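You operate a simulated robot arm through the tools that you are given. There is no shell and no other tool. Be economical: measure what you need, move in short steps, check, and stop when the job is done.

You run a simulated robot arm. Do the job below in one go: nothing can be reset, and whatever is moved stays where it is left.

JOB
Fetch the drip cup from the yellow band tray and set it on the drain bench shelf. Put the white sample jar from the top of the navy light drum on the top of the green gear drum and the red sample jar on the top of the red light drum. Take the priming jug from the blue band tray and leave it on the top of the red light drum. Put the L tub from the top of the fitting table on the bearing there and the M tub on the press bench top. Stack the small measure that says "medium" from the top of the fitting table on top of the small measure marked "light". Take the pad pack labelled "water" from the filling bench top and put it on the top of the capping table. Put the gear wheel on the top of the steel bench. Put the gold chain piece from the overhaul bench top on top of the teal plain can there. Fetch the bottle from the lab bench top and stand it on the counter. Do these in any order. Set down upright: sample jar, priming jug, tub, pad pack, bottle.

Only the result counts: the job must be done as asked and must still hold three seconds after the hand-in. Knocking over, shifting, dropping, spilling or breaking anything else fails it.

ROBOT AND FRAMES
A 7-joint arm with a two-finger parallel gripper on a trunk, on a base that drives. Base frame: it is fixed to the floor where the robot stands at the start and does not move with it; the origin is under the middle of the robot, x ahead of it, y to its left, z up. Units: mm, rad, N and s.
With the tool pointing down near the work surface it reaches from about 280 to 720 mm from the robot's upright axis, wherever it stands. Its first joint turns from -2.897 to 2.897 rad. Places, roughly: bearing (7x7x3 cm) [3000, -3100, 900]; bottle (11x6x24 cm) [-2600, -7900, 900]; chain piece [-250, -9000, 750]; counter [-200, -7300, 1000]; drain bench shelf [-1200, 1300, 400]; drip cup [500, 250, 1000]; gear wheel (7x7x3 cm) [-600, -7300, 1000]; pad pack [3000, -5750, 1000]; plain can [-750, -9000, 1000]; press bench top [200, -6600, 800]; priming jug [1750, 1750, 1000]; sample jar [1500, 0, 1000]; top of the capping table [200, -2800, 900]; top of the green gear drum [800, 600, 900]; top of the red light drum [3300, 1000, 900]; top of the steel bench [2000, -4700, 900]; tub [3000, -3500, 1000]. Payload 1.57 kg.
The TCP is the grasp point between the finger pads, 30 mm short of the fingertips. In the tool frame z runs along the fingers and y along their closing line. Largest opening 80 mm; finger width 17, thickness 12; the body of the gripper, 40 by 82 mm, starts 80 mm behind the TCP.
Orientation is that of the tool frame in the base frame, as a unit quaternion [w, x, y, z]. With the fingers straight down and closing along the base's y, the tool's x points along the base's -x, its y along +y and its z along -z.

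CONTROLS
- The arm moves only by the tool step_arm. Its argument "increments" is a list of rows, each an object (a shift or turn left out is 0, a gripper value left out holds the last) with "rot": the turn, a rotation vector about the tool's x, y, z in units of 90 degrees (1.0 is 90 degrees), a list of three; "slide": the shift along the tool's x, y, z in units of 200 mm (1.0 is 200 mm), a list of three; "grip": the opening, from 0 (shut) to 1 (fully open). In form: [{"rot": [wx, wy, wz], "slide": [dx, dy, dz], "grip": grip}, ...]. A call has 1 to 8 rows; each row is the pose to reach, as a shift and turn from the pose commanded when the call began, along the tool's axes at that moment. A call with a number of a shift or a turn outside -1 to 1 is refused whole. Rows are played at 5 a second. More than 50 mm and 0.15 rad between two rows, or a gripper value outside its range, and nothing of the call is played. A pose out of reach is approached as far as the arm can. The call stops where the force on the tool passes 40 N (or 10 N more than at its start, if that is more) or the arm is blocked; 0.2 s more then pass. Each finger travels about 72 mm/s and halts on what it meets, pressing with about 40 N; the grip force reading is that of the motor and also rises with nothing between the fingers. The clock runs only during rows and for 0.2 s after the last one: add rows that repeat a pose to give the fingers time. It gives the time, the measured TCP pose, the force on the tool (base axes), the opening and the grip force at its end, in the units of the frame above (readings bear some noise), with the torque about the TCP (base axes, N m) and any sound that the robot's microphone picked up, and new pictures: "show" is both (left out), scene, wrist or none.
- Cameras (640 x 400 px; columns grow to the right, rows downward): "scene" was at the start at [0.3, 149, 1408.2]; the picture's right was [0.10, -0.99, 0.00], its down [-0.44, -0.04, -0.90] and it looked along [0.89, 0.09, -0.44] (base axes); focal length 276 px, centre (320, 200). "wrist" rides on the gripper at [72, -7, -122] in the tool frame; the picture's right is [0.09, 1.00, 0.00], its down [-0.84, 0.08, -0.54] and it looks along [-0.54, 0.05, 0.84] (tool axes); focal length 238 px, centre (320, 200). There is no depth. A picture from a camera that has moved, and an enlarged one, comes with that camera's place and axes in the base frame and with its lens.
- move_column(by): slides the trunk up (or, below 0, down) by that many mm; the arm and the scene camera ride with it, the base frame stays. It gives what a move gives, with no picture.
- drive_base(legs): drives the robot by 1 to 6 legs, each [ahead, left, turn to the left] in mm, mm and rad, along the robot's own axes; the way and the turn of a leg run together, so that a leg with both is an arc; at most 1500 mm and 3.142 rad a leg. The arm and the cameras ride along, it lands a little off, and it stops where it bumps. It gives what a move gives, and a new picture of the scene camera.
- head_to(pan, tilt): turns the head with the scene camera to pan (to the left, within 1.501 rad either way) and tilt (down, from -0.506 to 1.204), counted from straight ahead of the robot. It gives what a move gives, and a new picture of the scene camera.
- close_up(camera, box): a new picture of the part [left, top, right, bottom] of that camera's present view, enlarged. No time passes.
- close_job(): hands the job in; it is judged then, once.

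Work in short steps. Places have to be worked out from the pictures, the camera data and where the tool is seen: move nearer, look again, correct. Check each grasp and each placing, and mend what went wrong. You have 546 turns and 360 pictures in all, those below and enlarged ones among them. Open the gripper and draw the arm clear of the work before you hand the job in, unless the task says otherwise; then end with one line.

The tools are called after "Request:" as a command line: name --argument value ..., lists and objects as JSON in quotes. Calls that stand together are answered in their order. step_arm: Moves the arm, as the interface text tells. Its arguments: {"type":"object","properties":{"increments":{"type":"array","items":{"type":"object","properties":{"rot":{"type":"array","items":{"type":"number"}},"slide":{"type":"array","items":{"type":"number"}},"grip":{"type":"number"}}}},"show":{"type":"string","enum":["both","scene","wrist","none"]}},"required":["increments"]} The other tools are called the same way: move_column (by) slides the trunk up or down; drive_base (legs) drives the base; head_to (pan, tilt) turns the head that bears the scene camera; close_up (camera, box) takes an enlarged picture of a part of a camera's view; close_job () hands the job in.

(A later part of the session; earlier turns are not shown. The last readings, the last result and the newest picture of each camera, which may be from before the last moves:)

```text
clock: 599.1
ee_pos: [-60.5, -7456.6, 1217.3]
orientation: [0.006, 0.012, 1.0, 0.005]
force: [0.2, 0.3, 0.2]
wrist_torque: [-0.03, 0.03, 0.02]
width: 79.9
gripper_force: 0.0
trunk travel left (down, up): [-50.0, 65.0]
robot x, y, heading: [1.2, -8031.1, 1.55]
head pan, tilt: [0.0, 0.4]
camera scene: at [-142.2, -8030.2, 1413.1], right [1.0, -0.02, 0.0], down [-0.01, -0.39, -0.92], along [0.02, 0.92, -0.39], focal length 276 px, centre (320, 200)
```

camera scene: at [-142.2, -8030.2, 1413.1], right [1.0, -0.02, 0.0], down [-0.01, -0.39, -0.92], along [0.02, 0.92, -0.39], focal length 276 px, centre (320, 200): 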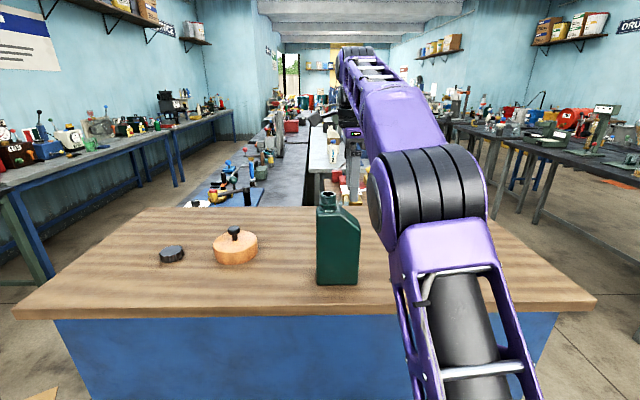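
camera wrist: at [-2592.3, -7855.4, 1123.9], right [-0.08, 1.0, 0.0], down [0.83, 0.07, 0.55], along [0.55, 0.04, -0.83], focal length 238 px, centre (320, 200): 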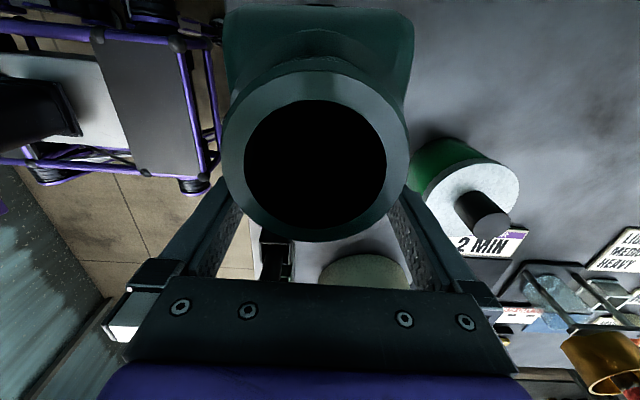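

The bottle stands on the counter. I rise a bit, retract, and slide left toward the gear wheel.

Request:
step_arm --increments '[{"slide": [0, 0, -0.1]}, {"slide": [0, -0.2, -0.1]}, {"slide": [0, -0.4, -0.1]}, {"slide": [0, -0.6, 0]}, {"slide": [0, -0.8, 0.1]}]' --show "none"

Request:
drive_base --legs '[[0, 480, 0.01]]'

Request:
close_up --camera "wrist" --box '[0, 0, 640, 400]'

```text
clock: 600.3
ee_pos: [-61.2, -7618.9, 1193.3]
orientation: [0.005, 0.011, 1.0, 0.006]
force: [-0.4, 0.2, -0.9]
wrist_torque: [-0.04, -0.02, 0.02]
width: 79.9
gripper_force: 0.0
trunk travel left (down, up): [-50.0, 65.0]
robot x, y, heading: [-2.8, -8031.3, 1.55]
head pan, tilt: [0.0, 0.4]
```

```text
clock: 605.4
ee_pos: [-539.8, -7611.4, 1193.1]
orientation: [0.006, 0.007, 1.0, 0.005]
force: [0.1, -0.5, 0.0]
wrist_torque: [0.03, 0.05, 0.0]
width: 80.1
gripper_force: 0.1
trunk travel left (down, up): [-50.0, 65.0]
robot x, y, heading: [-476.7, -8026.6, 1.559]
head pan, tilt: [0.0, 0.4]
camera scene: at [-617.6, -8023.7, 1413.1], right [1.0, -0.01, 0.0], down [0.0, -0.39, -0.92], along [0.01, 0.92, -0.39], focal length 276 px, centre (320, 200)
```

scene: 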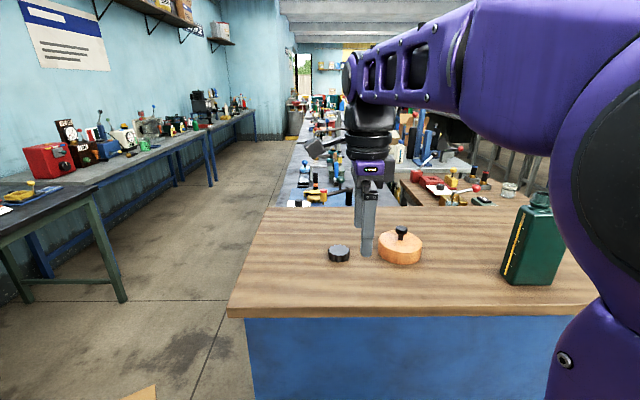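

```text
1.00 times, centred on (320, 200) of wrist (not enlarged: the box is as wide or as high as the picture)
camera zoom: at [-612.5, -7618.2, 1315.0], right [-0.08, 1.0, 0.01], down [0.83, 0.06, 0.55], along [0.55, 0.05, -0.83], focal length 238 px, centre (320, 200)
```

zoom: 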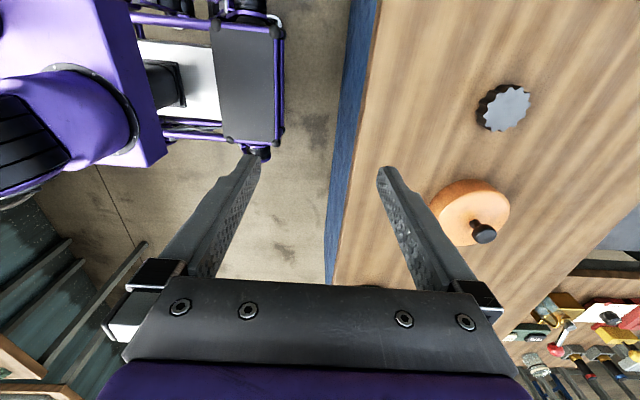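

Gear wheel at ≈[-555,-7352], top z≈976. I drive 60 mm ahead and move over it.

Request:
drive_base --legs '[[60, 0, 0]]'

Request:
step_arm --increments '[{"slide": [0.02, 0.2, 0.1]}, {"slide": [0.04, 0.4, 0.2]}, {"slide": [0.06, 0.6, 0.3]}, {"slide": [0.07, 0.8, 0.4]}, {"slide": [0.075, 0.98, 0.5]}, {"slide": [0.075, 0.98, 0.65]}, {"slide": [0.075, 0.98, 0.75]}, {"slide": [0.075, 0.98, 0.75]}]' --show "wrist"

```text
clock: 606.4
ee_pos: [-539.4, -7551.1, 1193.8]
orientation: [0.006, 0.005, 1.0, 0.006]
force: [-0.4, 0.0, -1.1]
wrist_torque: [0.01, -0.03, 0.0]
width: 79.9
gripper_force: 0.0
trunk travel left (down, up): [-50.0, 65.0]
robot x, y, heading: [-481.4, -7964.8, 1.556]
head pan, tilt: [0.0, 0.4]
camera scene: at [-616.9, -7964.1, 1413.1], right [1.0, -0.01, 0.0], down [0.0, -0.39, -0.92], along [0.01, 0.92, -0.39], focal length 276 px, centre (320, 200)
```

scene: 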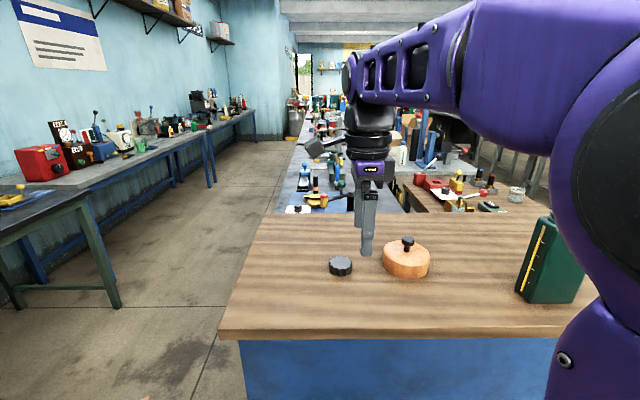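

```text
clock: 608.2
ee_pos: [-551.3, -7353.9, 1044.1]
orientation: [0.006, 0.006, 1.0, 0.005]
force: [1.0, -0.9, -0.3]
wrist_torque: [0.03, -0.04, 0.0]
width: 80.2
gripper_force: 0.1
trunk travel left (down, up): [-50.0, 65.0]
robot x, y, heading: [-475.9, -7969.7, 1.556]
head pan, tilt: [0.0, 0.4]
camera wrist: at [-623.8, -7361.0, 1165.8], right [-0.08, 1.0, 0.01], down [0.83, 0.06, 0.55], along [0.55, 0.05, -0.83], focal length 238 px, centre (320, 200)
```

wrist: 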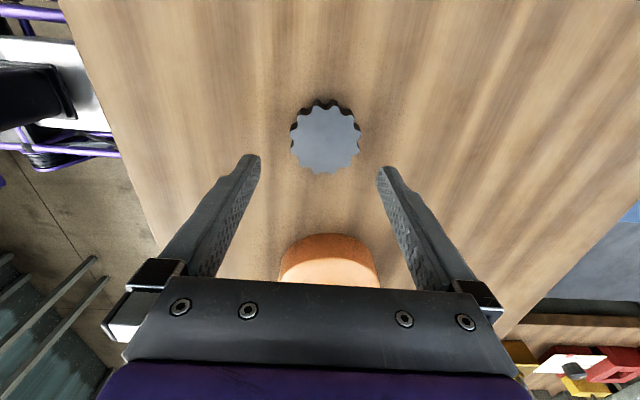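

Gear center ≈[-553,-7349]. I lower with open fingers until the tips touch the counter.

Request:
step_arm --increments '[{"slide": [0.01, 0.025, 0.15]}, {"slide": [0.01, 0.025, 0.27]}, {"slide": [0.01, 0.025, 0.31]}, {"slide": [0.01, 0.025, 0.34]}, {"slide": [0.01, 0.025, 0.37]}, {"slide": [0.01, 0.025, 0.4]}, {"slide": [0.01, 0.025, 0.43]}, {"slide": [0.01, 0.025, 0.46]}]' --show "wrist"

```text
clock: 609.5
ee_pos: [-553.3, -7349.8, 981.0]
orientation: [0.006, 0.006, 1.0, 0.012]
force: [2.2, -10.0, 15.7]
wrist_torque: [-1.12, 0.01, 0.11]
width: 80.1
gripper_force: 0.0
trunk travel left (down, up): [-50.0, 65.0]
robot x, y, heading: [-474.0, -7967.1, 1.562]
head pan, tilt: [0.0, 0.4]
stopped in row 6: the force on the tool passed its limit at 46 N (the readings are from after the stop); the commanded pose is now the measured one
camera wrist: at [-625.6, -7357.5, 1102.5], right [-0.08, 1.0, 0.02], down [0.83, 0.05, 0.55], along [0.55, 0.06, -0.83], focal length 238 px, centre (320, 200)
```

wrist: 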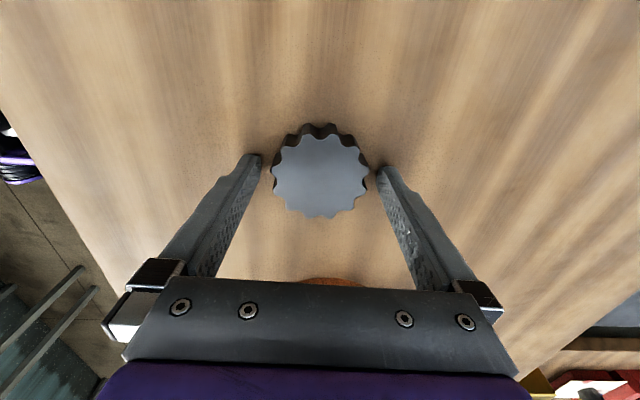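

Tips touched the counter. I raise 5 mm and grip the gear.

Request:
step_arm --increments '[{"slide": [0, 0, -0.02], "rot": [0, 0, 0]}, {"slide": [0, 0, -0.02], "grip": 0}, {"slide": [0, 0, -0.02], "grip": 0}, {"slide": [0, 0, -0.02], "grip": 0}, {"slide": [0, 0, -0.08], "grip": 0}, {"slide": [0, 0, -0.25], "grip": 0}, {"slide": [0, 0, -0.45], "grip": 0}]' --show "wrist"

```text
clock: 611.0
ee_pos: [-552.2, -7347.5, 1065.5]
orientation: [0.004, 0.007, 1.0, 0.01]
force: [-0.9, 0.4, -3.0]
wrist_torque: [-0.02, 0.03, -0.02]
width: 60.2
gripper_force: 39.9
trunk travel left (down, up): [-50.0, 65.0]
robot x, y, heading: [-476.4, -7969.9, 1.558]
head pan, tilt: [0.0, 0.4]
camera wrist: at [-625.5, -7355.3, 1187.0], right [-0.08, 1.0, 0.02], down [0.83, 0.06, 0.55], along [0.55, 0.06, -0.83], focal length 238 px, centre (320, 200)
```

wrist: 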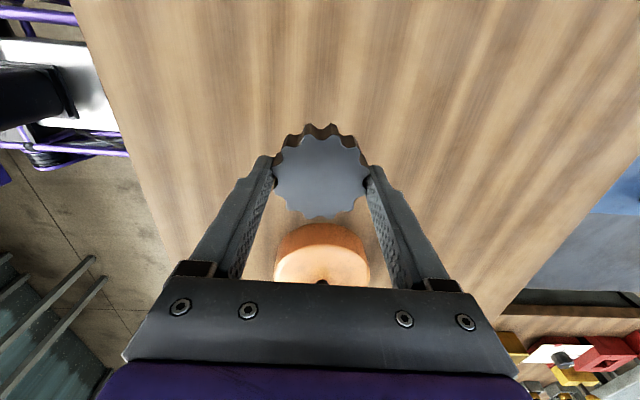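

Gear wheel held (60 mm). I lift, retract and drive: east along the corridor, then north to the steel bench.

Request:
step_arm --increments '[{"grip": 0, "slide": [0, -0.1, -0.15]}, {"grip": 0, "slide": [0, -0.3, -0.25]}, {"grip": 0, "slide": [0, -0.5, -0.3]}, {"grip": 0, "slide": [0, -0.7, -0.3]}, {"grip": 0, "slide": [0, -0.9, -0.3]}]' --show "none"

Request:
drive_base --legs '[[-120, 0, 0], [0, -1500, 0]]'

```text
clock: 612.2
ee_pos: [-557.6, -7529.7, 1123.2]
orientation: [0.005, 0.007, 1.0, 0.01]
force: [-0.1, 0.3, -3.5]
wrist_torque: [-0.02, -0.03, -0.01]
width: 60.1
gripper_force: 39.9
trunk travel left (down, up): [-50.0, 65.0]
robot x, y, heading: [-477.0, -7965.1, 1.566]
head pan, tilt: [0.0, 0.4]
```

```text
clock: 628.0
ee_pos: [971.4, -7664.7, 1123.3]
orientation: [0.006, 0.003, 1.0, 0.011]
force: [0.9, 0.1, -3.1]
wrist_torque: [0.01, 0.01, -0.01]
width: 60.0
gripper_force: 40.5
trunk travel left (down, up): [-50.0, 65.0]
robot x, y, heading: [1057.2, -8107.5, 1.568]
head pan, tilt: [0.0, 0.4]
camera scene: at [914.9, -8100.9, 1413.1], right [1.0, 0.0, 0.0], down [0.0, -0.39, -0.92], along [0.0, 0.92, -0.39], focal length 276 px, centre (320, 200)
```

scene: 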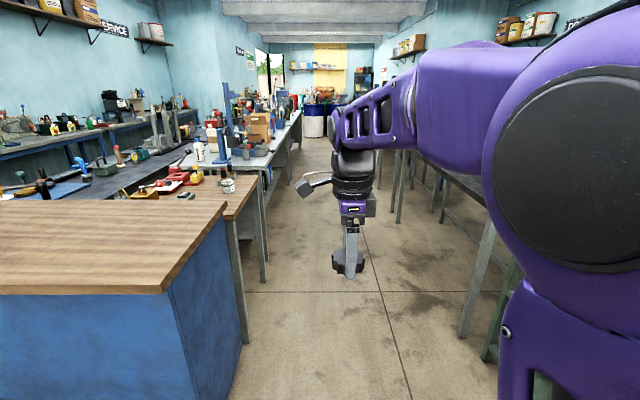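

The corridor is clear. I drive north to y≈-4750 and turn right to face the steel bench.

Request:
drive_base --legs '[[1400, -30, 0], [1400, 0, 0], [550, 0, 0], [0, 0, -1.57]]'

```text
clock: 648.1
ee_pos: [1516.0, -4661.3, 1123.5]
orientation: [0.012, 0.693, 0.721, 0.005]
force: [-0.2, 0.2, -3.5]
wrist_torque: [0.0, 0.01, 0.0]
width: 59.7
gripper_force: 39.8
trunk travel left (down, up): [-50.0, 65.0]
robot x, y, heading: [1082.9, -4766.8, 0.046]
head pan, tilt: [0.0, 0.4]
camera scene: at [1078.2, -4626.9, 1413.1], right [0.04, -1.0, 0.0], down [-0.39, -0.02, -0.92], along [0.92, 0.04, -0.39], focal length 276 px, centre (320, 200)
```

scene: 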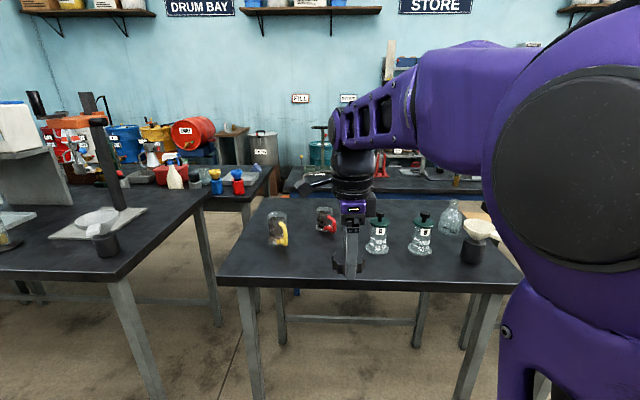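

This table matches the steel bench; free spot at about [1830,-4620]. I drive 170 mm ahead, then extend.

Request:
drive_base --legs '[[170, 0, 0]]'

Request:
step_arm --increments '[{"grip": 0, "slide": [0.05, 0.2, 0.1], "rot": [0.015, 0.0066, 0]}, {"grip": 0, "slide": [0.1, 0.4, 0.25], "rot": [0.015, 0.0066, 0]}, {"grip": 0, "slide": [0.15, 0.6, 0.4], "rot": [0.015, 0.0066, 0]}, {"grip": 0, "slide": [0.2, 0.72, 0.55], "rot": [0.015, 0.0066, 0]}, {"grip": 0, "slide": [0.2, 0.72, 0.7], "rot": [0.015, 0.0066, 0]}, {"grip": 0, "slide": [0.2, 0.72, 0.75], "rot": [0.015, 0.0066, 0]}]' --show "both"

```text
clock: 649.5
ee_pos: [1676.1, -4656.8, 1122.8]
orientation: [0.01, 0.694, 0.72, 0.004]
force: [0.3, -0.1, -3.2]
wrist_torque: [0.02, -0.01, 0.03]
width: 59.9
gripper_force: 40.0
trunk travel left (down, up): [-50.0, 65.0]
robot x, y, heading: [1242.7, -4760.1, 0.039]
head pan, tilt: [0.0, 0.4]
camera scene: at [1238.5, -4620.4, 1413.1], right [0.04, -1.0, 0.0], down [-0.39, -0.02, -0.92], along [0.92, 0.04, -0.39], focal length 276 px, centre (320, 200)
```

scene: 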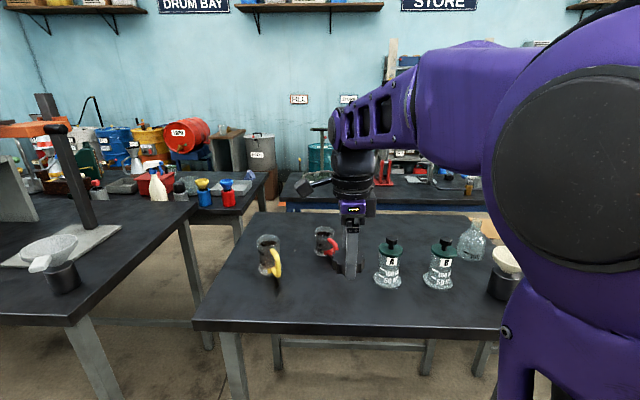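

```text
refused: row 2 steps farther than a row can; nothing moved
```

Row spacing again; I send smaller steps.

Request:
step_arm --increments '[{"grip": 0, "slide": [0.05, 0.18, 0.05], "rot": [0.015, 0.0066, 0]}, {"grip": 0, "slide": [0.1, 0.36, 0.15], "rot": [0.015, 0.0066, 0]}, {"grip": 0, "slide": [0.15, 0.54, 0.25], "rot": [0.015, 0.0066, 0]}, {"grip": 0, "slide": [0.2, 0.72, 0.3], "rot": [0.015, 0.0066, 0]}, {"grip": 0, "slide": [0.2, 0.74, 0.5], "rot": [0.015, 0.0066, 0]}, {"grip": 0, "slide": [0.2, 0.74, 0.7], "rot": [0.015, 0.0066, 0]}]' --show "both"

```text
clock: 650.9
ee_pos: [1827.2, -4610.3, 985.7]
orientation: [0.001, 0.694, 0.72, -0.001]
force: [-0.6, 0.3, -3.9]
wrist_torque: [0.0, -0.01, -0.02]
width: 60.1
gripper_force: 40.3
trunk travel left (down, up): [-50.0, 65.0]
robot x, y, heading: [1240.4, -4761.6, 0.037]
head pan, tilt: [0.0, 0.4]
camera scene: at [1238.6, -4620.5, 1413.1], right [0.04, -1.0, 0.0], down [-0.39, -0.02, -0.92], along [0.92, 0.04, -0.39], focal length 276 px, centre (320, 200)
camera wrist: at [1818.9, -4538.8, 1108.6], right [0.99, 0.13, 0.0], down [0.11, -0.83, 0.54], along [0.07, -0.54, -0.84], focal length 238 px, centre (320, 200)
```

scene: 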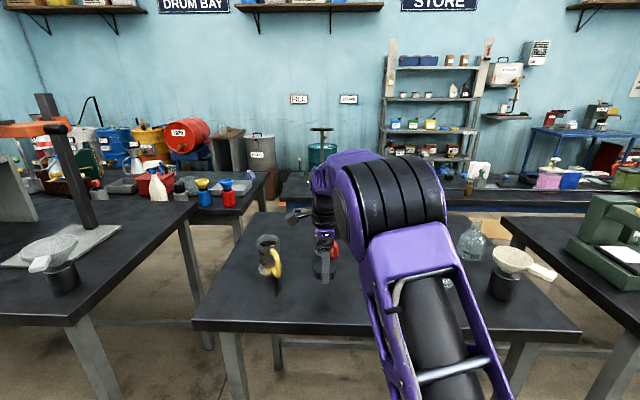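
wrist: 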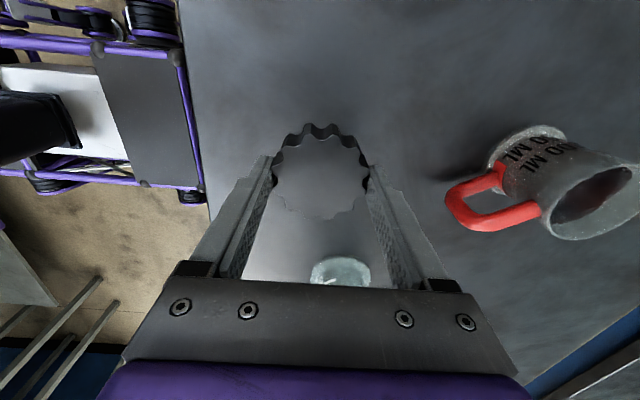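

Clear beneath. I lower to contact.

Request:
step_arm --increments '[{"grip": 0, "slide": [0, 0, 0.2]}, {"grip": 0, "slide": [0, 0, 0.38]}, {"grip": 0, "slide": [0, 0, 0.42]}, {"grip": 0, "slide": [0, 0, 0.45]}, {"grip": 0, "slide": [0, 0, 0.48]}, {"grip": 0, "slide": [0, 0, 0.51]}, {"grip": 0, "slide": [0, 0, 0.54]}, {"grip": 0, "slide": [0, 0, 0.57]}]' --show "wrist"

```text
clock: 651.5
ee_pos: [1825.8, -4612.0, 929.7]
orientation: [0.002, 0.693, 0.721, 0.003]
force: [-9.7, -1.7, 14.9]
wrist_torque: [-0.2, 0.9, 0.11]
width: 59.8
gripper_force: 40.1
trunk travel left (down, up): [-50.0, 65.0]
robot x, y, heading: [1243.0, -4758.6, 0.04]
head pan, tilt: [0.0, 0.4]
stopped in row 2: the force on the tool passed its limit at 63 N (the readings are from after the stop); the commanded pose is now the measured one
camera wrist: at [1816.5, -4539.8, 1052.7], right [0.99, 0.13, 0.01], down [0.11, -0.83, 0.54], along [0.08, -0.54, -0.84], focal length 238 px, centre (320, 200)
```

wrist: 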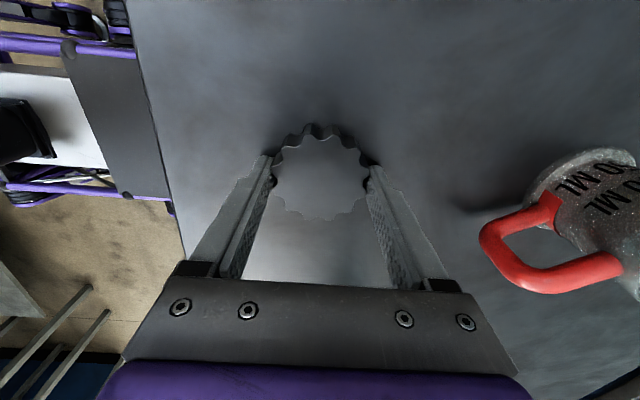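

On the bench (z≈898). I release and rise.

Request:
step_arm --increments '[{"grip": 1, "slide": [0, 0, -0.02]}, {"grip": 1, "slide": [0, 0, -0.02]}, {"grip": 1, "slide": [0, 0, -0.03]}, {"grip": 1, "slide": [0, 0, -0.15]}, {"grip": 1, "slide": [0, -0.1, -0.35]}, {"grip": 1, "slide": [0, -0.3, -0.5]}, {"grip": 1, "slide": [0, -0.5, -0.6]}, {"grip": 1, "slide": [0, -0.7, -0.65]}]' --show "both"

```text
clock: 653.3
ee_pos: [1686.7, -4616.7, 1056.3]
orientation: [0.001, 0.694, 0.72, 0.003]
force: [0.7, -0.8, -0.1]
wrist_torque: [-0.02, 0.0, 0.01]
width: 79.9
gripper_force: 0.0
trunk travel left (down, up): [-50.0, 65.0]
robot x, y, heading: [1241.6, -4761.1, 0.037]
head pan, tilt: [0.0, 0.4]
camera scene: at [1238.8, -4620.4, 1413.1], right [0.04, -1.0, 0.0], down [-0.39, -0.02, -0.92], along [0.92, 0.04, -0.39], focal length 276 px, centre (320, 200)
camera wrist: at [1677.3, -4544.9, 1179.4], right [0.99, 0.13, 0.01], down [0.11, -0.83, 0.54], along [0.08, -0.54, -0.84], focal length 238 px, centre (320, 200)
```

scene: 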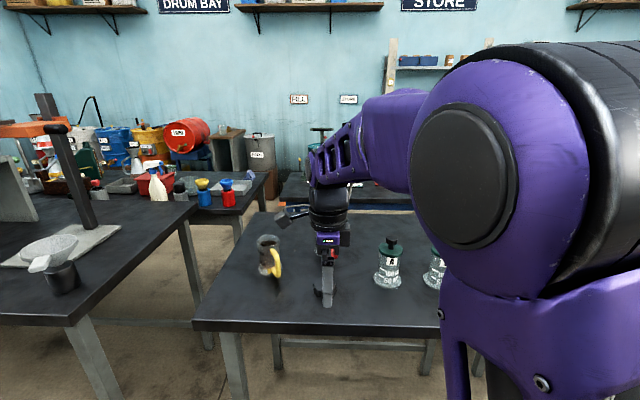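
wrist: 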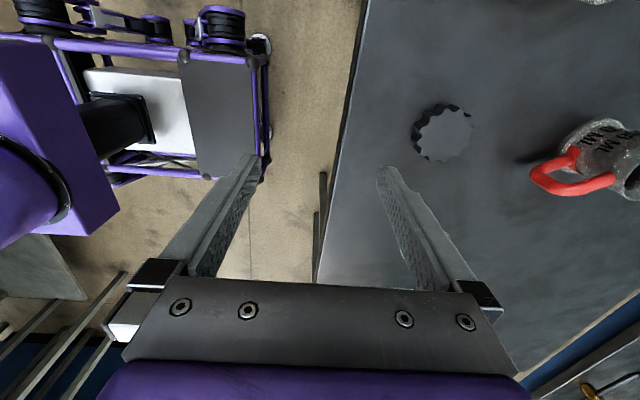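

The gear lies flat on the steel bench. Now for the pad pack: I drive back around the south to the east aisle by the filling bench.

Request:
drive_base --legs '[[-130, 0, 0], [0, 0, -1.61], [1500, 0, 0], [1500, 0, 0], [300, 0, 0]]'

Request:
drive_base --legs '[[0, 0, 1.57], [1300, 0, 0], [1300, 0, 0]]'

```text
clock: 674.7
ee_pos: [1168.7, -8580.2, 1057.2]
orientation: [0.003, 1.0, -0.003, 0.002]
force: [0.7, -0.1, -0.3]
wrist_torque: [0.01, 0.01, 0.03]
width: 80.0
gripper_force: 0.2
trunk travel left (down, up): [-50.0, 65.0]
robot x, y, heading: [1041.4, -8129.7, -1.575]
head pan, tilt: [0.0, 0.4]
camera scene: at [1182.8, -8132.1, 1413.1], right [-1.0, 0.0, 0.0], down [0.0, 0.39, -0.92], along [0.0, -0.92, -0.39], focal length 276 px, centre (320, 200)
```

scene: 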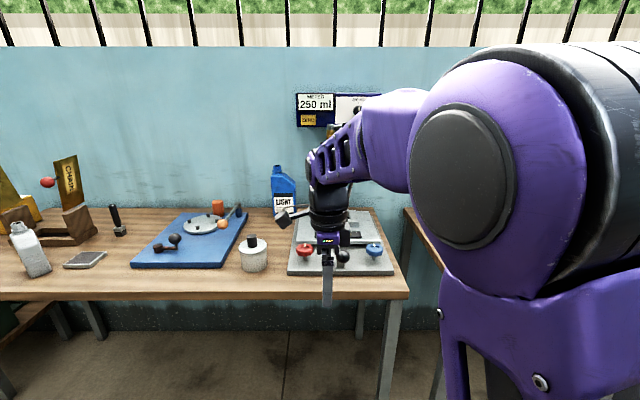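

```text
clock: 691.5
ee_pos: [4141.3, -8051.5, 1056.6]
orientation: [0.002, 0.71, 0.705, 0.004]
force: [0.1, 0.7, -0.3]
wrist_torque: [0.03, 0.0, 0.04]
width: 80.0
gripper_force: 0.0
trunk travel left (down, up): [-50.0, 65.0]
robot x, y, heading: [3687.0, -8173.1, -0.004]
head pan, tilt: [0.0, 0.4]
camera scene: at [3692.4, -8034.9, 1413.1], right [-0.01, -1.0, 0.0], down [-0.39, 0.0, -0.92], along [0.92, -0.01, -0.39], focal length 276 px, centre (320, 200)
```

scene: 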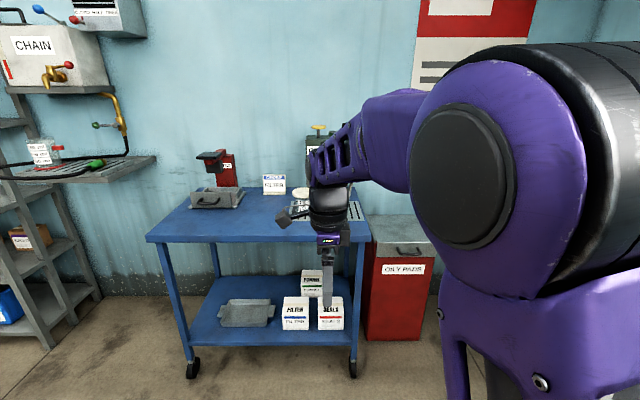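

I turn left and go north to y≈-5800, then face the filling bench.

Request:
drive_base --legs '[[0, 0, 1.57], [1200, 0, 0], [1150, 0, 0], [0, 0, 1.57]]'

```text
clock: 710.8
ee_pos: [3242.9, -5930.2, 1056.3]
orientation: [-0.004, -0.701, 0.713, 0.001]
force: [0.0, -0.2, 0.5]
wrist_torque: [-0.02, 0.02, 0.0]
width: 79.9
gripper_force: 0.0
trunk travel left (down, up): [-50.0, 65.0]
robot x, y, heading: [3696.3, -5812.9, 3.129]
head pan, tilt: [0.0, 0.4]
camera scene: at [3690.1, -5951.2, 1413.1], right [0.01, 1.0, 0.0], down [0.39, -0.01, -0.92], along [-0.92, 0.01, -0.39], focal length 276 px, centre (320, 200)
```

scene: 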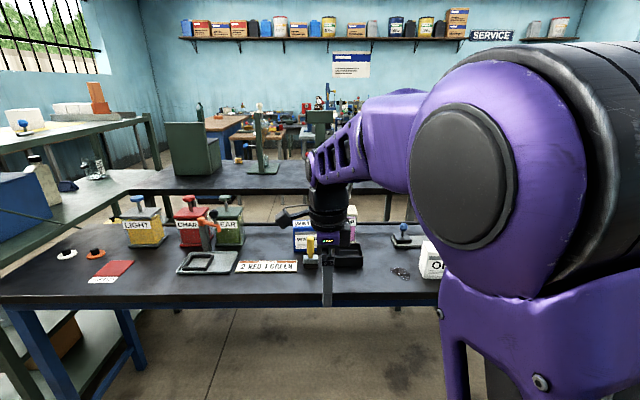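

Some labelled packs are hidden by the arm. I slide right 350 mm for a clear view.

Request:
drive_base --legs '[[0, -380, 0]]'

Request:
close_up --camera "scene" --box '[80, 160, 320, 310]'

```text
clock: 715.1
ee_pos: [3249.1, -5550.9, 1056.7]
orientation: [-0.004, -0.703, 0.711, 0.001]
force: [0.1, -0.7, -0.3]
wrist_torque: [0.01, 0.0, 0.0]
width: 80.0
gripper_force: 0.0
trunk travel left (down, up): [-50.0, 65.0]
robot x, y, heading: [3696.4, -5429.1, 3.131]
head pan, tilt: [0.0, 0.4]
camera scene: at [3695.5, -5568.7, 1413.1], right [0.01, 1.0, 0.0], down [0.39, 0.0, -0.92], along [-0.92, 0.01, -0.39], focal length 276 px, centre (320, 200)
```

scene: 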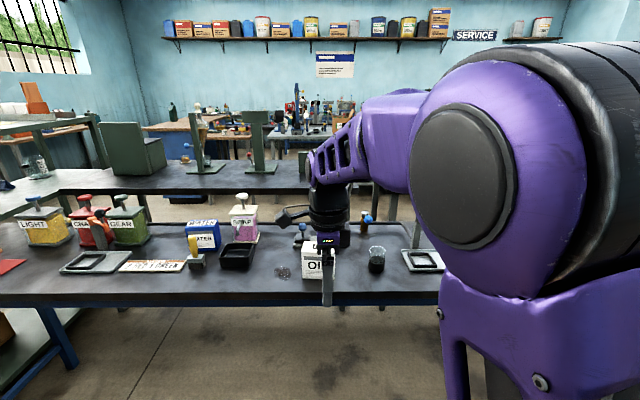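

```text
2.67 times, centred on (200, 235) of scene
camera zoom: at [3695.5, -5568.7, 1413.1], right [0.01, 1.0, 0.0], down [0.39, 0.0, -0.92], along [-0.92, 0.01, -0.39], focal length 736 px, centre (640, 107)
```

zoom: 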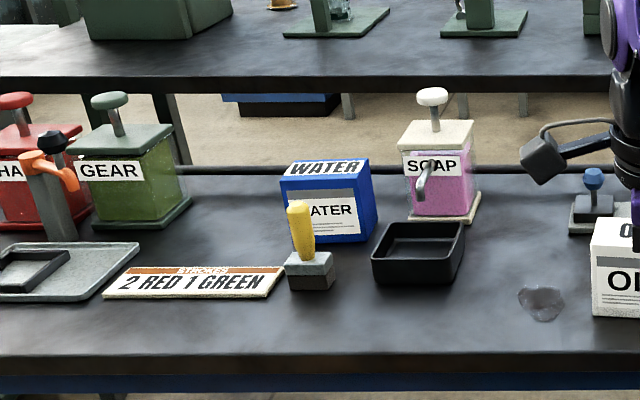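

The WATER pack is the blue box at ≈[2797,-5988], ~105 mm (y) × 75 mm (x) × 86 mm. My fingers already close along x. I slide left 437 and go 230 ahead.

Request:
drive_base --legs '[[0, 437, 0], [230, 0, 0]]'

Request:
close_up --camera "wrist" --box '[0, 0, 640, 400]'

```text
clock: 721.2
ee_pos: [3016.4, -5990.0, 1058.0]
orientation: [-0.004, -0.7, 0.714, 0.001]
force: [-0.5, 0.5, -0.9]
wrist_torque: [0.03, 0.03, -0.03]
width: 79.8
gripper_force: 0.0
trunk travel left (down, up): [-50.0, 65.0]
robot x, y, heading: [3469.5, -5869.9, 3.126]
head pan, tilt: [0.0, 0.4]
camera scene: at [3463.3, -6011.5, 1413.1], right [0.02, 1.0, 0.0], down [0.39, -0.01, -0.92], along [-0.92, 0.02, -0.39], focal length 276 px, centre (320, 200)
```

scene: 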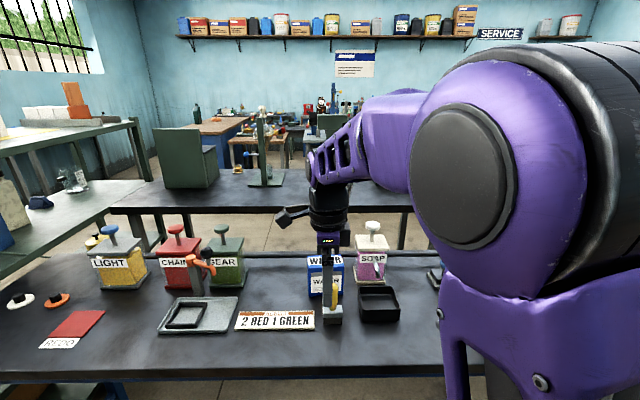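

```text
1.00 times, centred on (320, 200) of wrist (not enlarged: the box is as wide or as high as the picture)
camera zoom: at [3023.6, -6060.9, 1179.6], right [-1.0, -0.07, 0.01], down [-0.06, 0.84, 0.54], along [-0.05, 0.54, -0.84], focal length 238 px, centre (320, 200)
```

zoom: 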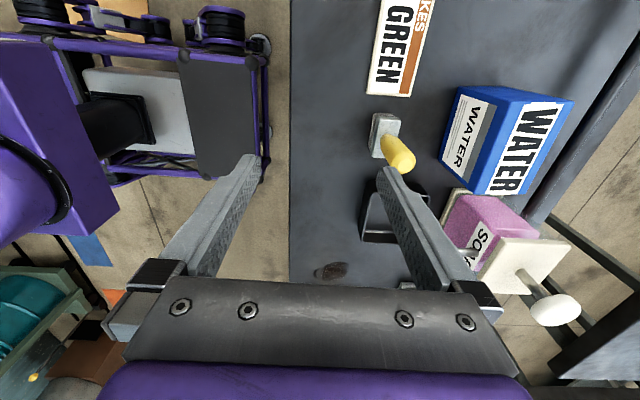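

I enlarge the scene on the pack to judge its yaw.

Request:
close_up --camera "scene" --box '[280, 225, 420, 335]'

Request:
close_up --camera "wrist" --box '[400, 60, 600, 220]'

```text
3.64 times, centred on (350, 280) of scene
camera zoom: at [3463.3, -6011.5, 1413.1], right [0.02, 1.0, 0.0], down [0.39, -0.01, -0.92], along [-0.92, 0.02, -0.39], focal length 1003 px, centre (211, -91)
```

zoom: 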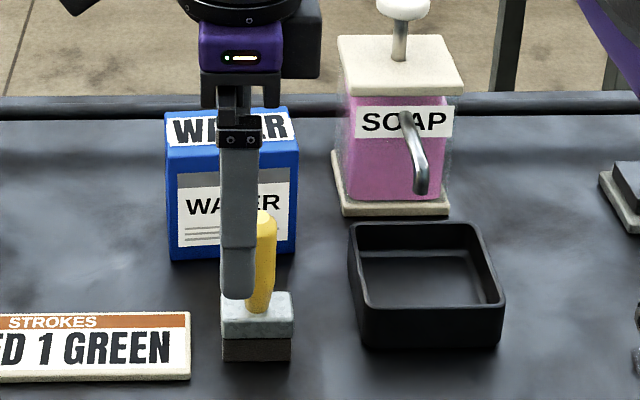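

```text
2.50 times, centred on (500, 140) of wrist
camera zoom: at [3023.6, -6060.9, 1179.6], right [-1.0, -0.07, 0.01], down [-0.06, 0.84, 0.54], along [-0.05, 0.54, -0.84], focal length 596 px, centre (-130, 350)
```

zoom: 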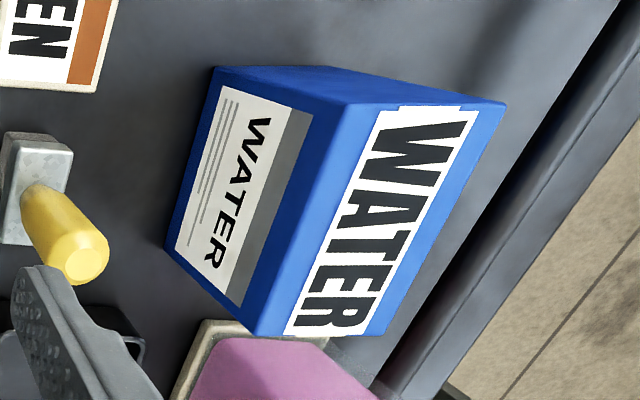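

Pack center ≈[2806,-5985], ~60 mm across x, top z≈945–955. I move over it at height and re-measure.

Request:
step_arm --increments '[{"slide": [-0.02, 0.2, 0]}, {"slide": [-0.02, 0.4, 0]}, {"slide": [-0.02, 0.6, 0]}, {"slide": [-0.02, 0.8, 0]}, {"slide": [-0.02, 1.0, 0]}, {"slide": [-0.02, 1.0, 0]}]' --show "wrist"

Request:
close_up --camera "wrist" --box '[220, 40, 420, 220]'

```text
clock: 722.6
ee_pos: [2815.6, -5981.5, 1060.3]
orientation: [-0.003, -0.7, 0.714, 0.0]
force: [-0.3, 0.6, -0.2]
wrist_torque: [-0.03, -0.04, 0.01]
width: 80.1
gripper_force: 0.0
trunk travel left (down, up): [-50.0, 65.0]
robot x, y, heading: [3469.3, -5870.0, 3.123]
head pan, tilt: [0.0, 0.4]
camera wrist: at [2821.2, -6053.6, 1182.1], right [-1.0, -0.07, 0.01], down [-0.06, 0.84, 0.54], along [-0.04, 0.54, -0.84], focal length 238 px, centre (320, 200)
```

wrist: 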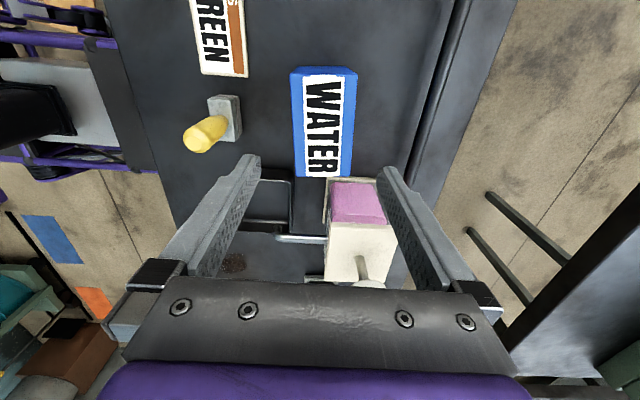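

```text
2.22 times, centred on (320, 130) of wrist
camera zoom: at [2821.2, -6053.6, 1182.1], right [-1.0, -0.07, 0.01], down [-0.06, 0.84, 0.54], along [-0.04, 0.54, -0.84], focal length 530 px, centre (320, 356)
```

zoom: 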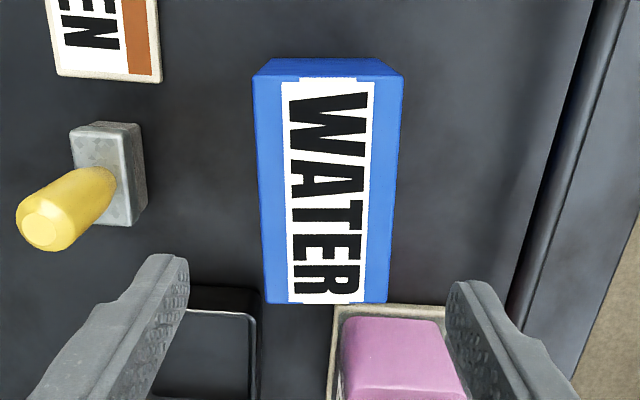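

Centered within 3 mm with ≈4° yaw. I descend to z≈930 and grip.

Request:
step_arm --increments '[{"slide": [0, 0.015, 0.15]}, {"slide": [0, 0.015, 0.3]}, {"slide": [0, 0.015, 0.45]}, {"slide": [0, 0.015, 0.6]}, {"slide": [0, 0.015, 0.65]}, {"slide": [0, 0.015, 0.65]}]' --show "wrist"

```text
clock: 724.0
ee_pos: [2811.8, -5982.1, 929.2]
orientation: [-0.004, -0.701, 0.713, 0.001]
force: [-0.4, -0.6, -0.7]
wrist_torque: [0.02, -0.03, 0.03]
width: 79.9
gripper_force: 0.1
trunk travel left (down, up): [-50.0, 65.0]
robot x, y, heading: [3469.1, -5869.5, 3.12]
head pan, tilt: [0.0, 0.4]
camera wrist: at [2818.6, -6052.4, 1051.4], right [-1.0, -0.07, 0.01], down [-0.06, 0.84, 0.54], along [-0.05, 0.54, -0.84], focal length 238 px, centre (320, 200)
```

wrist: 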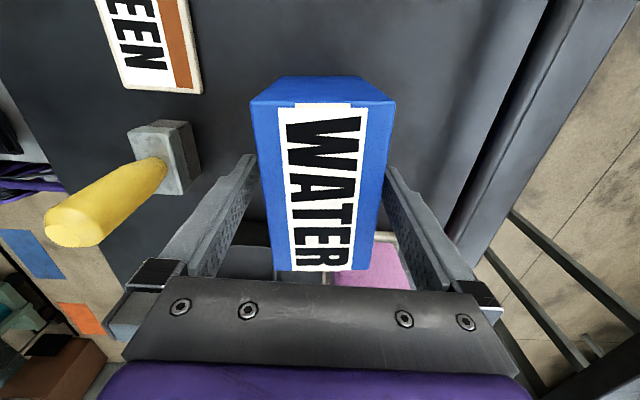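

I close on the pack and lift.

Request:
step_arm --increments '[{"grip": 0}, {"grip": 0}, {"grip": 0}, {"grip": 0, "slide": [0, 0, -0.03]}, {"grip": 0, "slide": [0, 0, -0.15]}, {"grip": 0, "slide": [0, 0, -0.35]}, {"grip": 0, "slide": [0, 0, -0.55]}]' --show "both"

```text
clock: 725.6
ee_pos: [2814.9, -5979.4, 1037.2]
orientation: [-0.003, -0.7, 0.714, 0.002]
force: [-0.5, 0.7, -2.4]
wrist_torque: [0.0, 0.03, 0.0]
width: 60.8
gripper_force: 39.4
trunk travel left (down, up): [-50.0, 65.0]
robot x, y, heading: [3473.3, -5870.1, 3.13]
head pan, tilt: [0.0, 0.4]
camera scene: at [3462.9, -6011.6, 1413.1], right [0.02, 1.0, 0.0], down [0.39, -0.01, -0.92], along [-0.92, 0.02, -0.39], focal length 276 px, centre (320, 200)
camera wrist: at [2820.9, -6050.7, 1160.2], right [-1.0, -0.07, 0.01], down [-0.06, 0.84, 0.54], along [-0.05, 0.54, -0.84], focal length 238 px, centre (320, 200)
```

scene: 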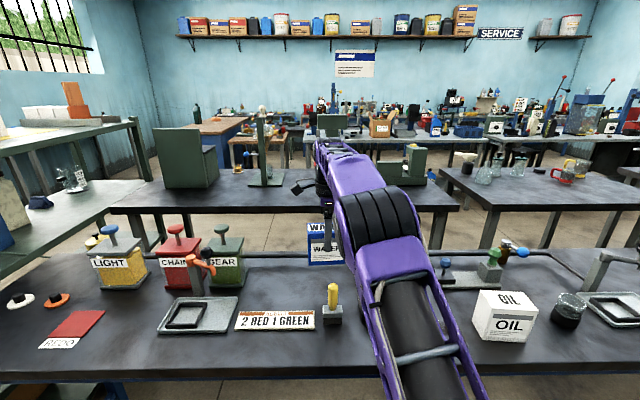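
wrist: 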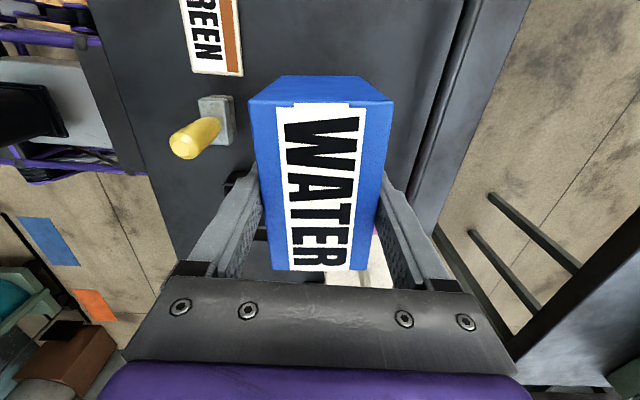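

WATER pack held. I raise it above the stamp and retract, then take the north route to the capping table.

Request:
step_arm --increments '[{"grip": 0, "slide": [0, 0, -0.2]}, {"grip": 0, "slide": [0, -0.1, -0.35]}, {"grip": 0, "slide": [0, -0.3, -0.4]}, {"grip": 0, "slide": [0, -0.5, -0.4]}, {"grip": 0, "slide": [0, -0.7, -0.4]}, {"grip": 0, "slide": [0, -0.9, -0.4]}, {"grip": 0, "slide": [0, -1.0, -0.4]}]' --show "none"

Request:
drive_base --legs '[[-240, 0, 0], [0, 0, -1.57], [1400, 0, 0], [1400, 0, 0], [1400, 0, 0]]'

```text
clock: 727.2
ee_pos: [3016.9, -5984.9, 1118.1]
orientation: [-0.003, -0.701, 0.713, 0.003]
force: [-0.2, 0.2, -2.1]
wrist_torque: [0.01, 0.03, -0.01]
width: 60.8
gripper_force: 39.5
trunk travel left (down, up): [-50.0, 65.0]
robot x, y, heading: [3470.3, -5871.8, 3.124]
head pan, tilt: [0.0, 0.4]
```

```text
clock: 752.6
ee_pos: [3422.9, -1228.3, 1116.4]
orientation: [-0.002, -0.027, 1.0, 0.003]
force: [0.6, -0.5, -1.9]
wrist_torque: [0.01, 0.0, -0.03]
width: 60.2
gripper_force: 40.4
trunk travel left (down, up): [-50.0, 65.0]
robot x, y, heading: [3572.3, -1669.6, 1.626]
head pan, tilt: [0.0, 0.4]
camera scene: at [3430.5, -1676.0, 1413.1], right [1.0, 0.06, 0.0], down [0.02, -0.39, -0.92], along [-0.05, 0.92, -0.39], focal length 276 px, centre (320, 200)
```

scene: 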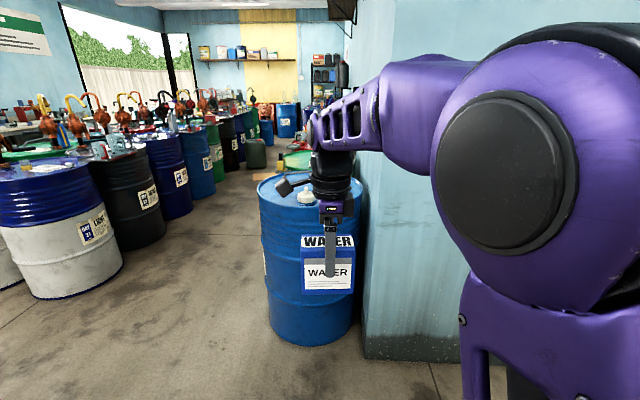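

The route ahead is clear. I go to y≈-1070, turn west, and drive to x≈1100.

Request:
drive_base --legs '[[600, 0, 0], [0, 0, 1.515], [1250, 0, 0], [1200, 0, 0]]'

```text
clock: 771.3
ee_pos: [650.9, -1062.7, 1117.2]
orientation: [-0.003, -0.684, 0.73, 0.001]
force: [0.1, -0.6, -1.6]
wrist_torque: [0.02, -0.02, 0.0]
width: 59.7
gripper_force: 39.5
trunk travel left (down, up): [-50.0, 65.0]
robot x, y, heading: [1108.3, -970.8, 3.076]
head pan, tilt: [0.0, 0.4]
camera scene: at [1094.9, -1108.7, 1413.1], right [0.06, 1.0, 0.0], down [0.39, -0.02, -0.92], along [-0.92, 0.06, -0.39], focal length 276 px, centre (320, 200)
```

scene: 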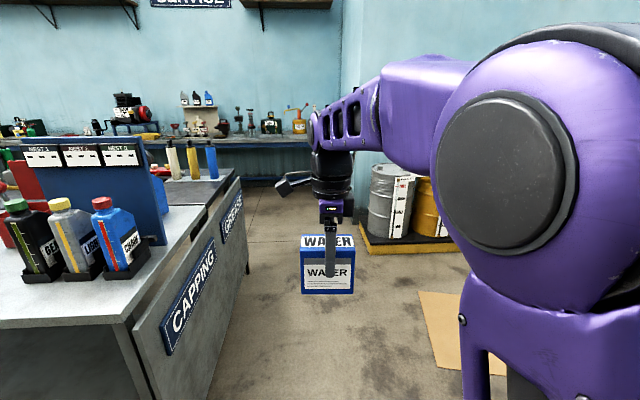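

Now I turn south, drive along the capping table and face it.

Request:
drive_base --legs '[[0, 0, 1.636], [1000, 0, 0], [700, 0, 0], [0, 0, -1.57]]'

```text
clock: 788.3
ee_pos: [664.7, -2801.5, 1116.8]
orientation: [-0.004, -0.685, 0.729, 0.001]
force: [-0.2, -0.5, -2.9]
wrist_torque: [0.0, -0.01, -0.03]
width: 59.6
gripper_force: 40.3
trunk travel left (down, up): [-50.0, 65.0]
robot x, y, heading: [1120.0, -2705.4, 3.08]
head pan, tilt: [0.0, 0.4]
camera scene: at [1109.1, -2847.0, 1413.1], right [0.06, 1.0, 0.0], down [0.39, -0.02, -0.92], along [-0.92, 0.05, -0.39], focal length 276 px, centre (320, 200)
```

scene: 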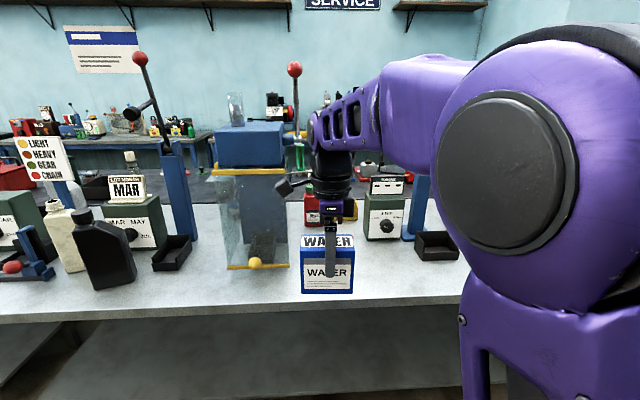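

Free space on the capping table near [440,-2740]. I drive 100 mm ahead and extend there, lowering.

Request:
drive_base --legs '[[100, 0, 0]]'

Request:
step_arm --increments '[{"grip": 0, "slide": [-0.08, 0.16, 0.05]}, {"grip": 0, "slide": [-0.16, 0.32, 0.1]}, {"grip": 0, "slide": [-0.236, 0.48, 0.15]}, {"grip": 0, "slide": [-0.236, 0.641, 0.2]}, {"grip": 0, "slide": [-0.236, 0.641, 0.4]}, {"grip": 0, "slide": [-0.236, 0.641, 0.5]}]' --show "both"

```text
clock: 789.4
ee_pos: [566.3, -2795.4, 1117.6]
orientation: [-0.004, -0.684, 0.729, 0.001]
force: [0.1, -0.1, -2.7]
wrist_torque: [0.0, 0.02, 0.02]
width: 59.9
gripper_force: 39.7
trunk travel left (down, up): [-50.0, 65.0]
robot x, y, heading: [1021.0, -2704.8, 3.079]
head pan, tilt: [0.0, 0.4]
camera scene: at [1010.5, -2841.0, 1413.1], right [0.06, 1.0, 0.0], down [0.39, -0.02, -0.92], along [-0.92, 0.06, -0.39], focal length 276 px, centre (320, 200)
```

scene: 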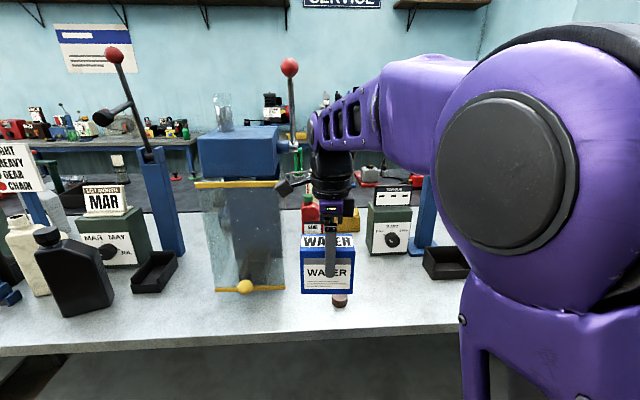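

```text
clock: 790.8
ee_pos: [439.7, -2738.6, 1017.2]
orientation: [-0.003, -0.684, 0.73, 0.003]
force: [0.0, -0.3, -3.2]
wrist_torque: [0.01, 0.01, 0.0]
width: 59.6
gripper_force: 39.7
trunk travel left (down, up): [-50.0, 65.0]
robot x, y, heading: [1023.8, -2701.7, 3.078]
head pan, tilt: [0.0, 0.4]
camera scene: at [1010.4, -2840.9, 1413.1], right [0.06, 1.0, 0.0], down [0.39, -0.02, -0.92], along [-0.92, 0.06, -0.39], focal length 276 px, centre (320, 200)
camera wrist: at [443.5, -2809.9, 1139.6], right [-1.0, -0.03, 0.01], down [-0.02, 0.84, 0.54], along [-0.02, 0.54, -0.84], focal length 238 px, centre (320, 200)
```

scene: 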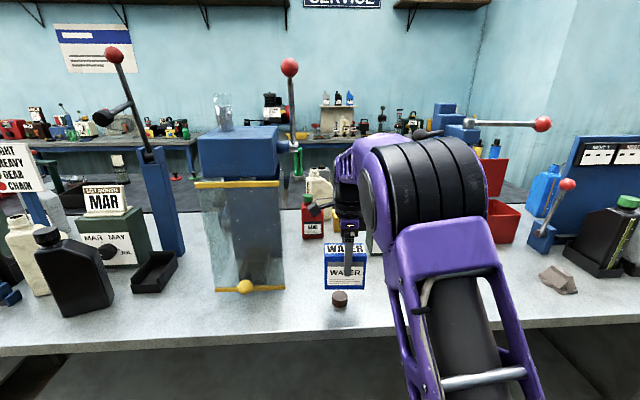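
wrist: 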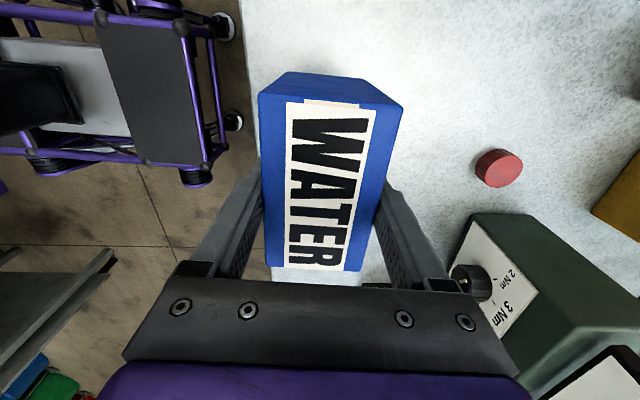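

A dark puck lies just under this spot (≈[428,-2747]). I shift the target 135 mm to +y, where the front strip is free.

Request:
step_arm --increments '[{"grip": 0, "slide": [-0.2, 0, 0]}, {"grip": 0, "slide": [-0.4, 0, 0]}, {"grip": 0, "slide": [-0.6, 0, 0]}, {"grip": 0, "slide": [-0.68, 0, 0]}, {"grip": 0, "slide": [-0.68, 0, 0]}]' --show "both"

```text
clock: 792.0
ee_pos: [449.2, -2606.1, 1016.8]
orientation: [-0.004, -0.684, 0.73, 0.001]
force: [0.5, -0.2, -2.7]
wrist_torque: [0.01, 0.01, 0.0]
width: 59.6
gripper_force: 40.4
trunk travel left (down, up): [-50.0, 65.0]
robot x, y, heading: [1019.7, -2700.9, 3.078]
head pan, tilt: [0.0, 0.4]
camera scene: at [1010.4, -2840.8, 1413.1], right [0.06, 1.0, 0.0], down [0.39, -0.02, -0.92], along [-0.92, 0.06, -0.39], focal length 276 px, centre (320, 200)
camera wrist: at [453.0, -2676.9, 1139.8], right [-1.0, -0.03, 0.01], down [-0.02, 0.84, 0.54], along [-0.02, 0.54, -0.84], focal length 238 px, centre (320, 200)
```

scene: 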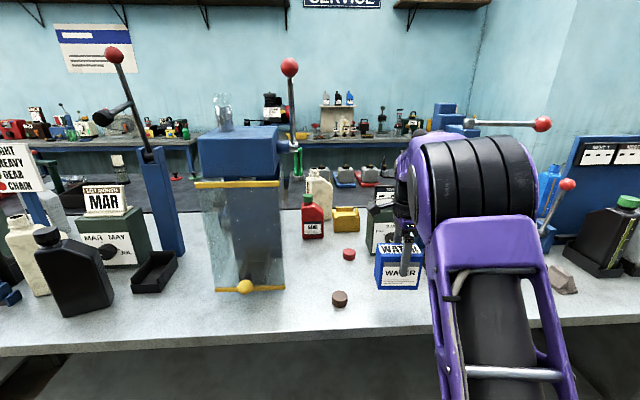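
wrist: 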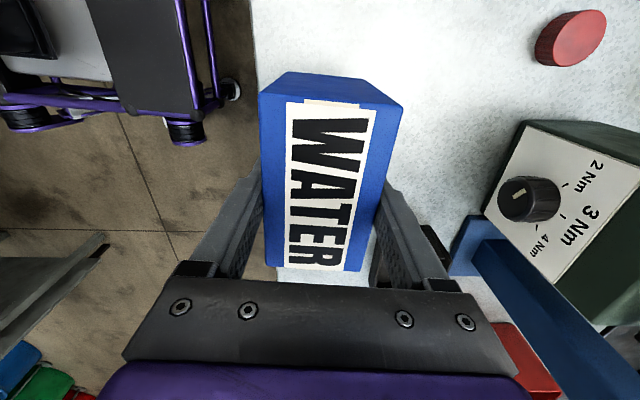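

The spot is clear. I lower to contact.

Request:
step_arm --increments '[{"grip": 0, "slide": [0, 0, 0.15]}, {"grip": 0, "slide": [0, 0, 0.22]}, {"grip": 0, "slide": [0, 0, 0.26]}, {"grip": 0, "slide": [0, 0, 0.3]}, {"grip": 0, "slide": [0, 0, 0.34]}, {"grip": 0, "slide": [0, 0, 0.38]}, {"grip": 0, "slide": [0, 0, 0.42]}, {"grip": 0, "slide": [0, 0, 0.46]}]' --show "scene"

```text
clock: 793.8
ee_pos: [448.4, -2605.5, 930.0]
orientation: [-0.006, -0.684, 0.73, 0.005]
force: [0.7, 1.8, 34.7]
wrist_torque: [-0.05, -1.17, 0.08]
width: 59.3
gripper_force: 40.2
trunk travel left (down, up): [-50.0, 65.0]
robot x, y, heading: [1024.3, -2701.7, 3.079]
head pan, tilt: [0.0, 0.4]
camera scene: at [1012.8, -2841.2, 1413.6], right [0.06, 1.0, 0.0], down [0.39, -0.02, -0.92], along [-0.92, 0.06, -0.39], focal length 276 px, centre (320, 200)
```

scene: 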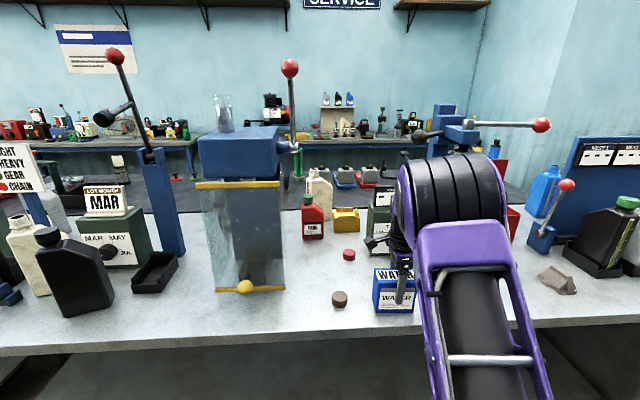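

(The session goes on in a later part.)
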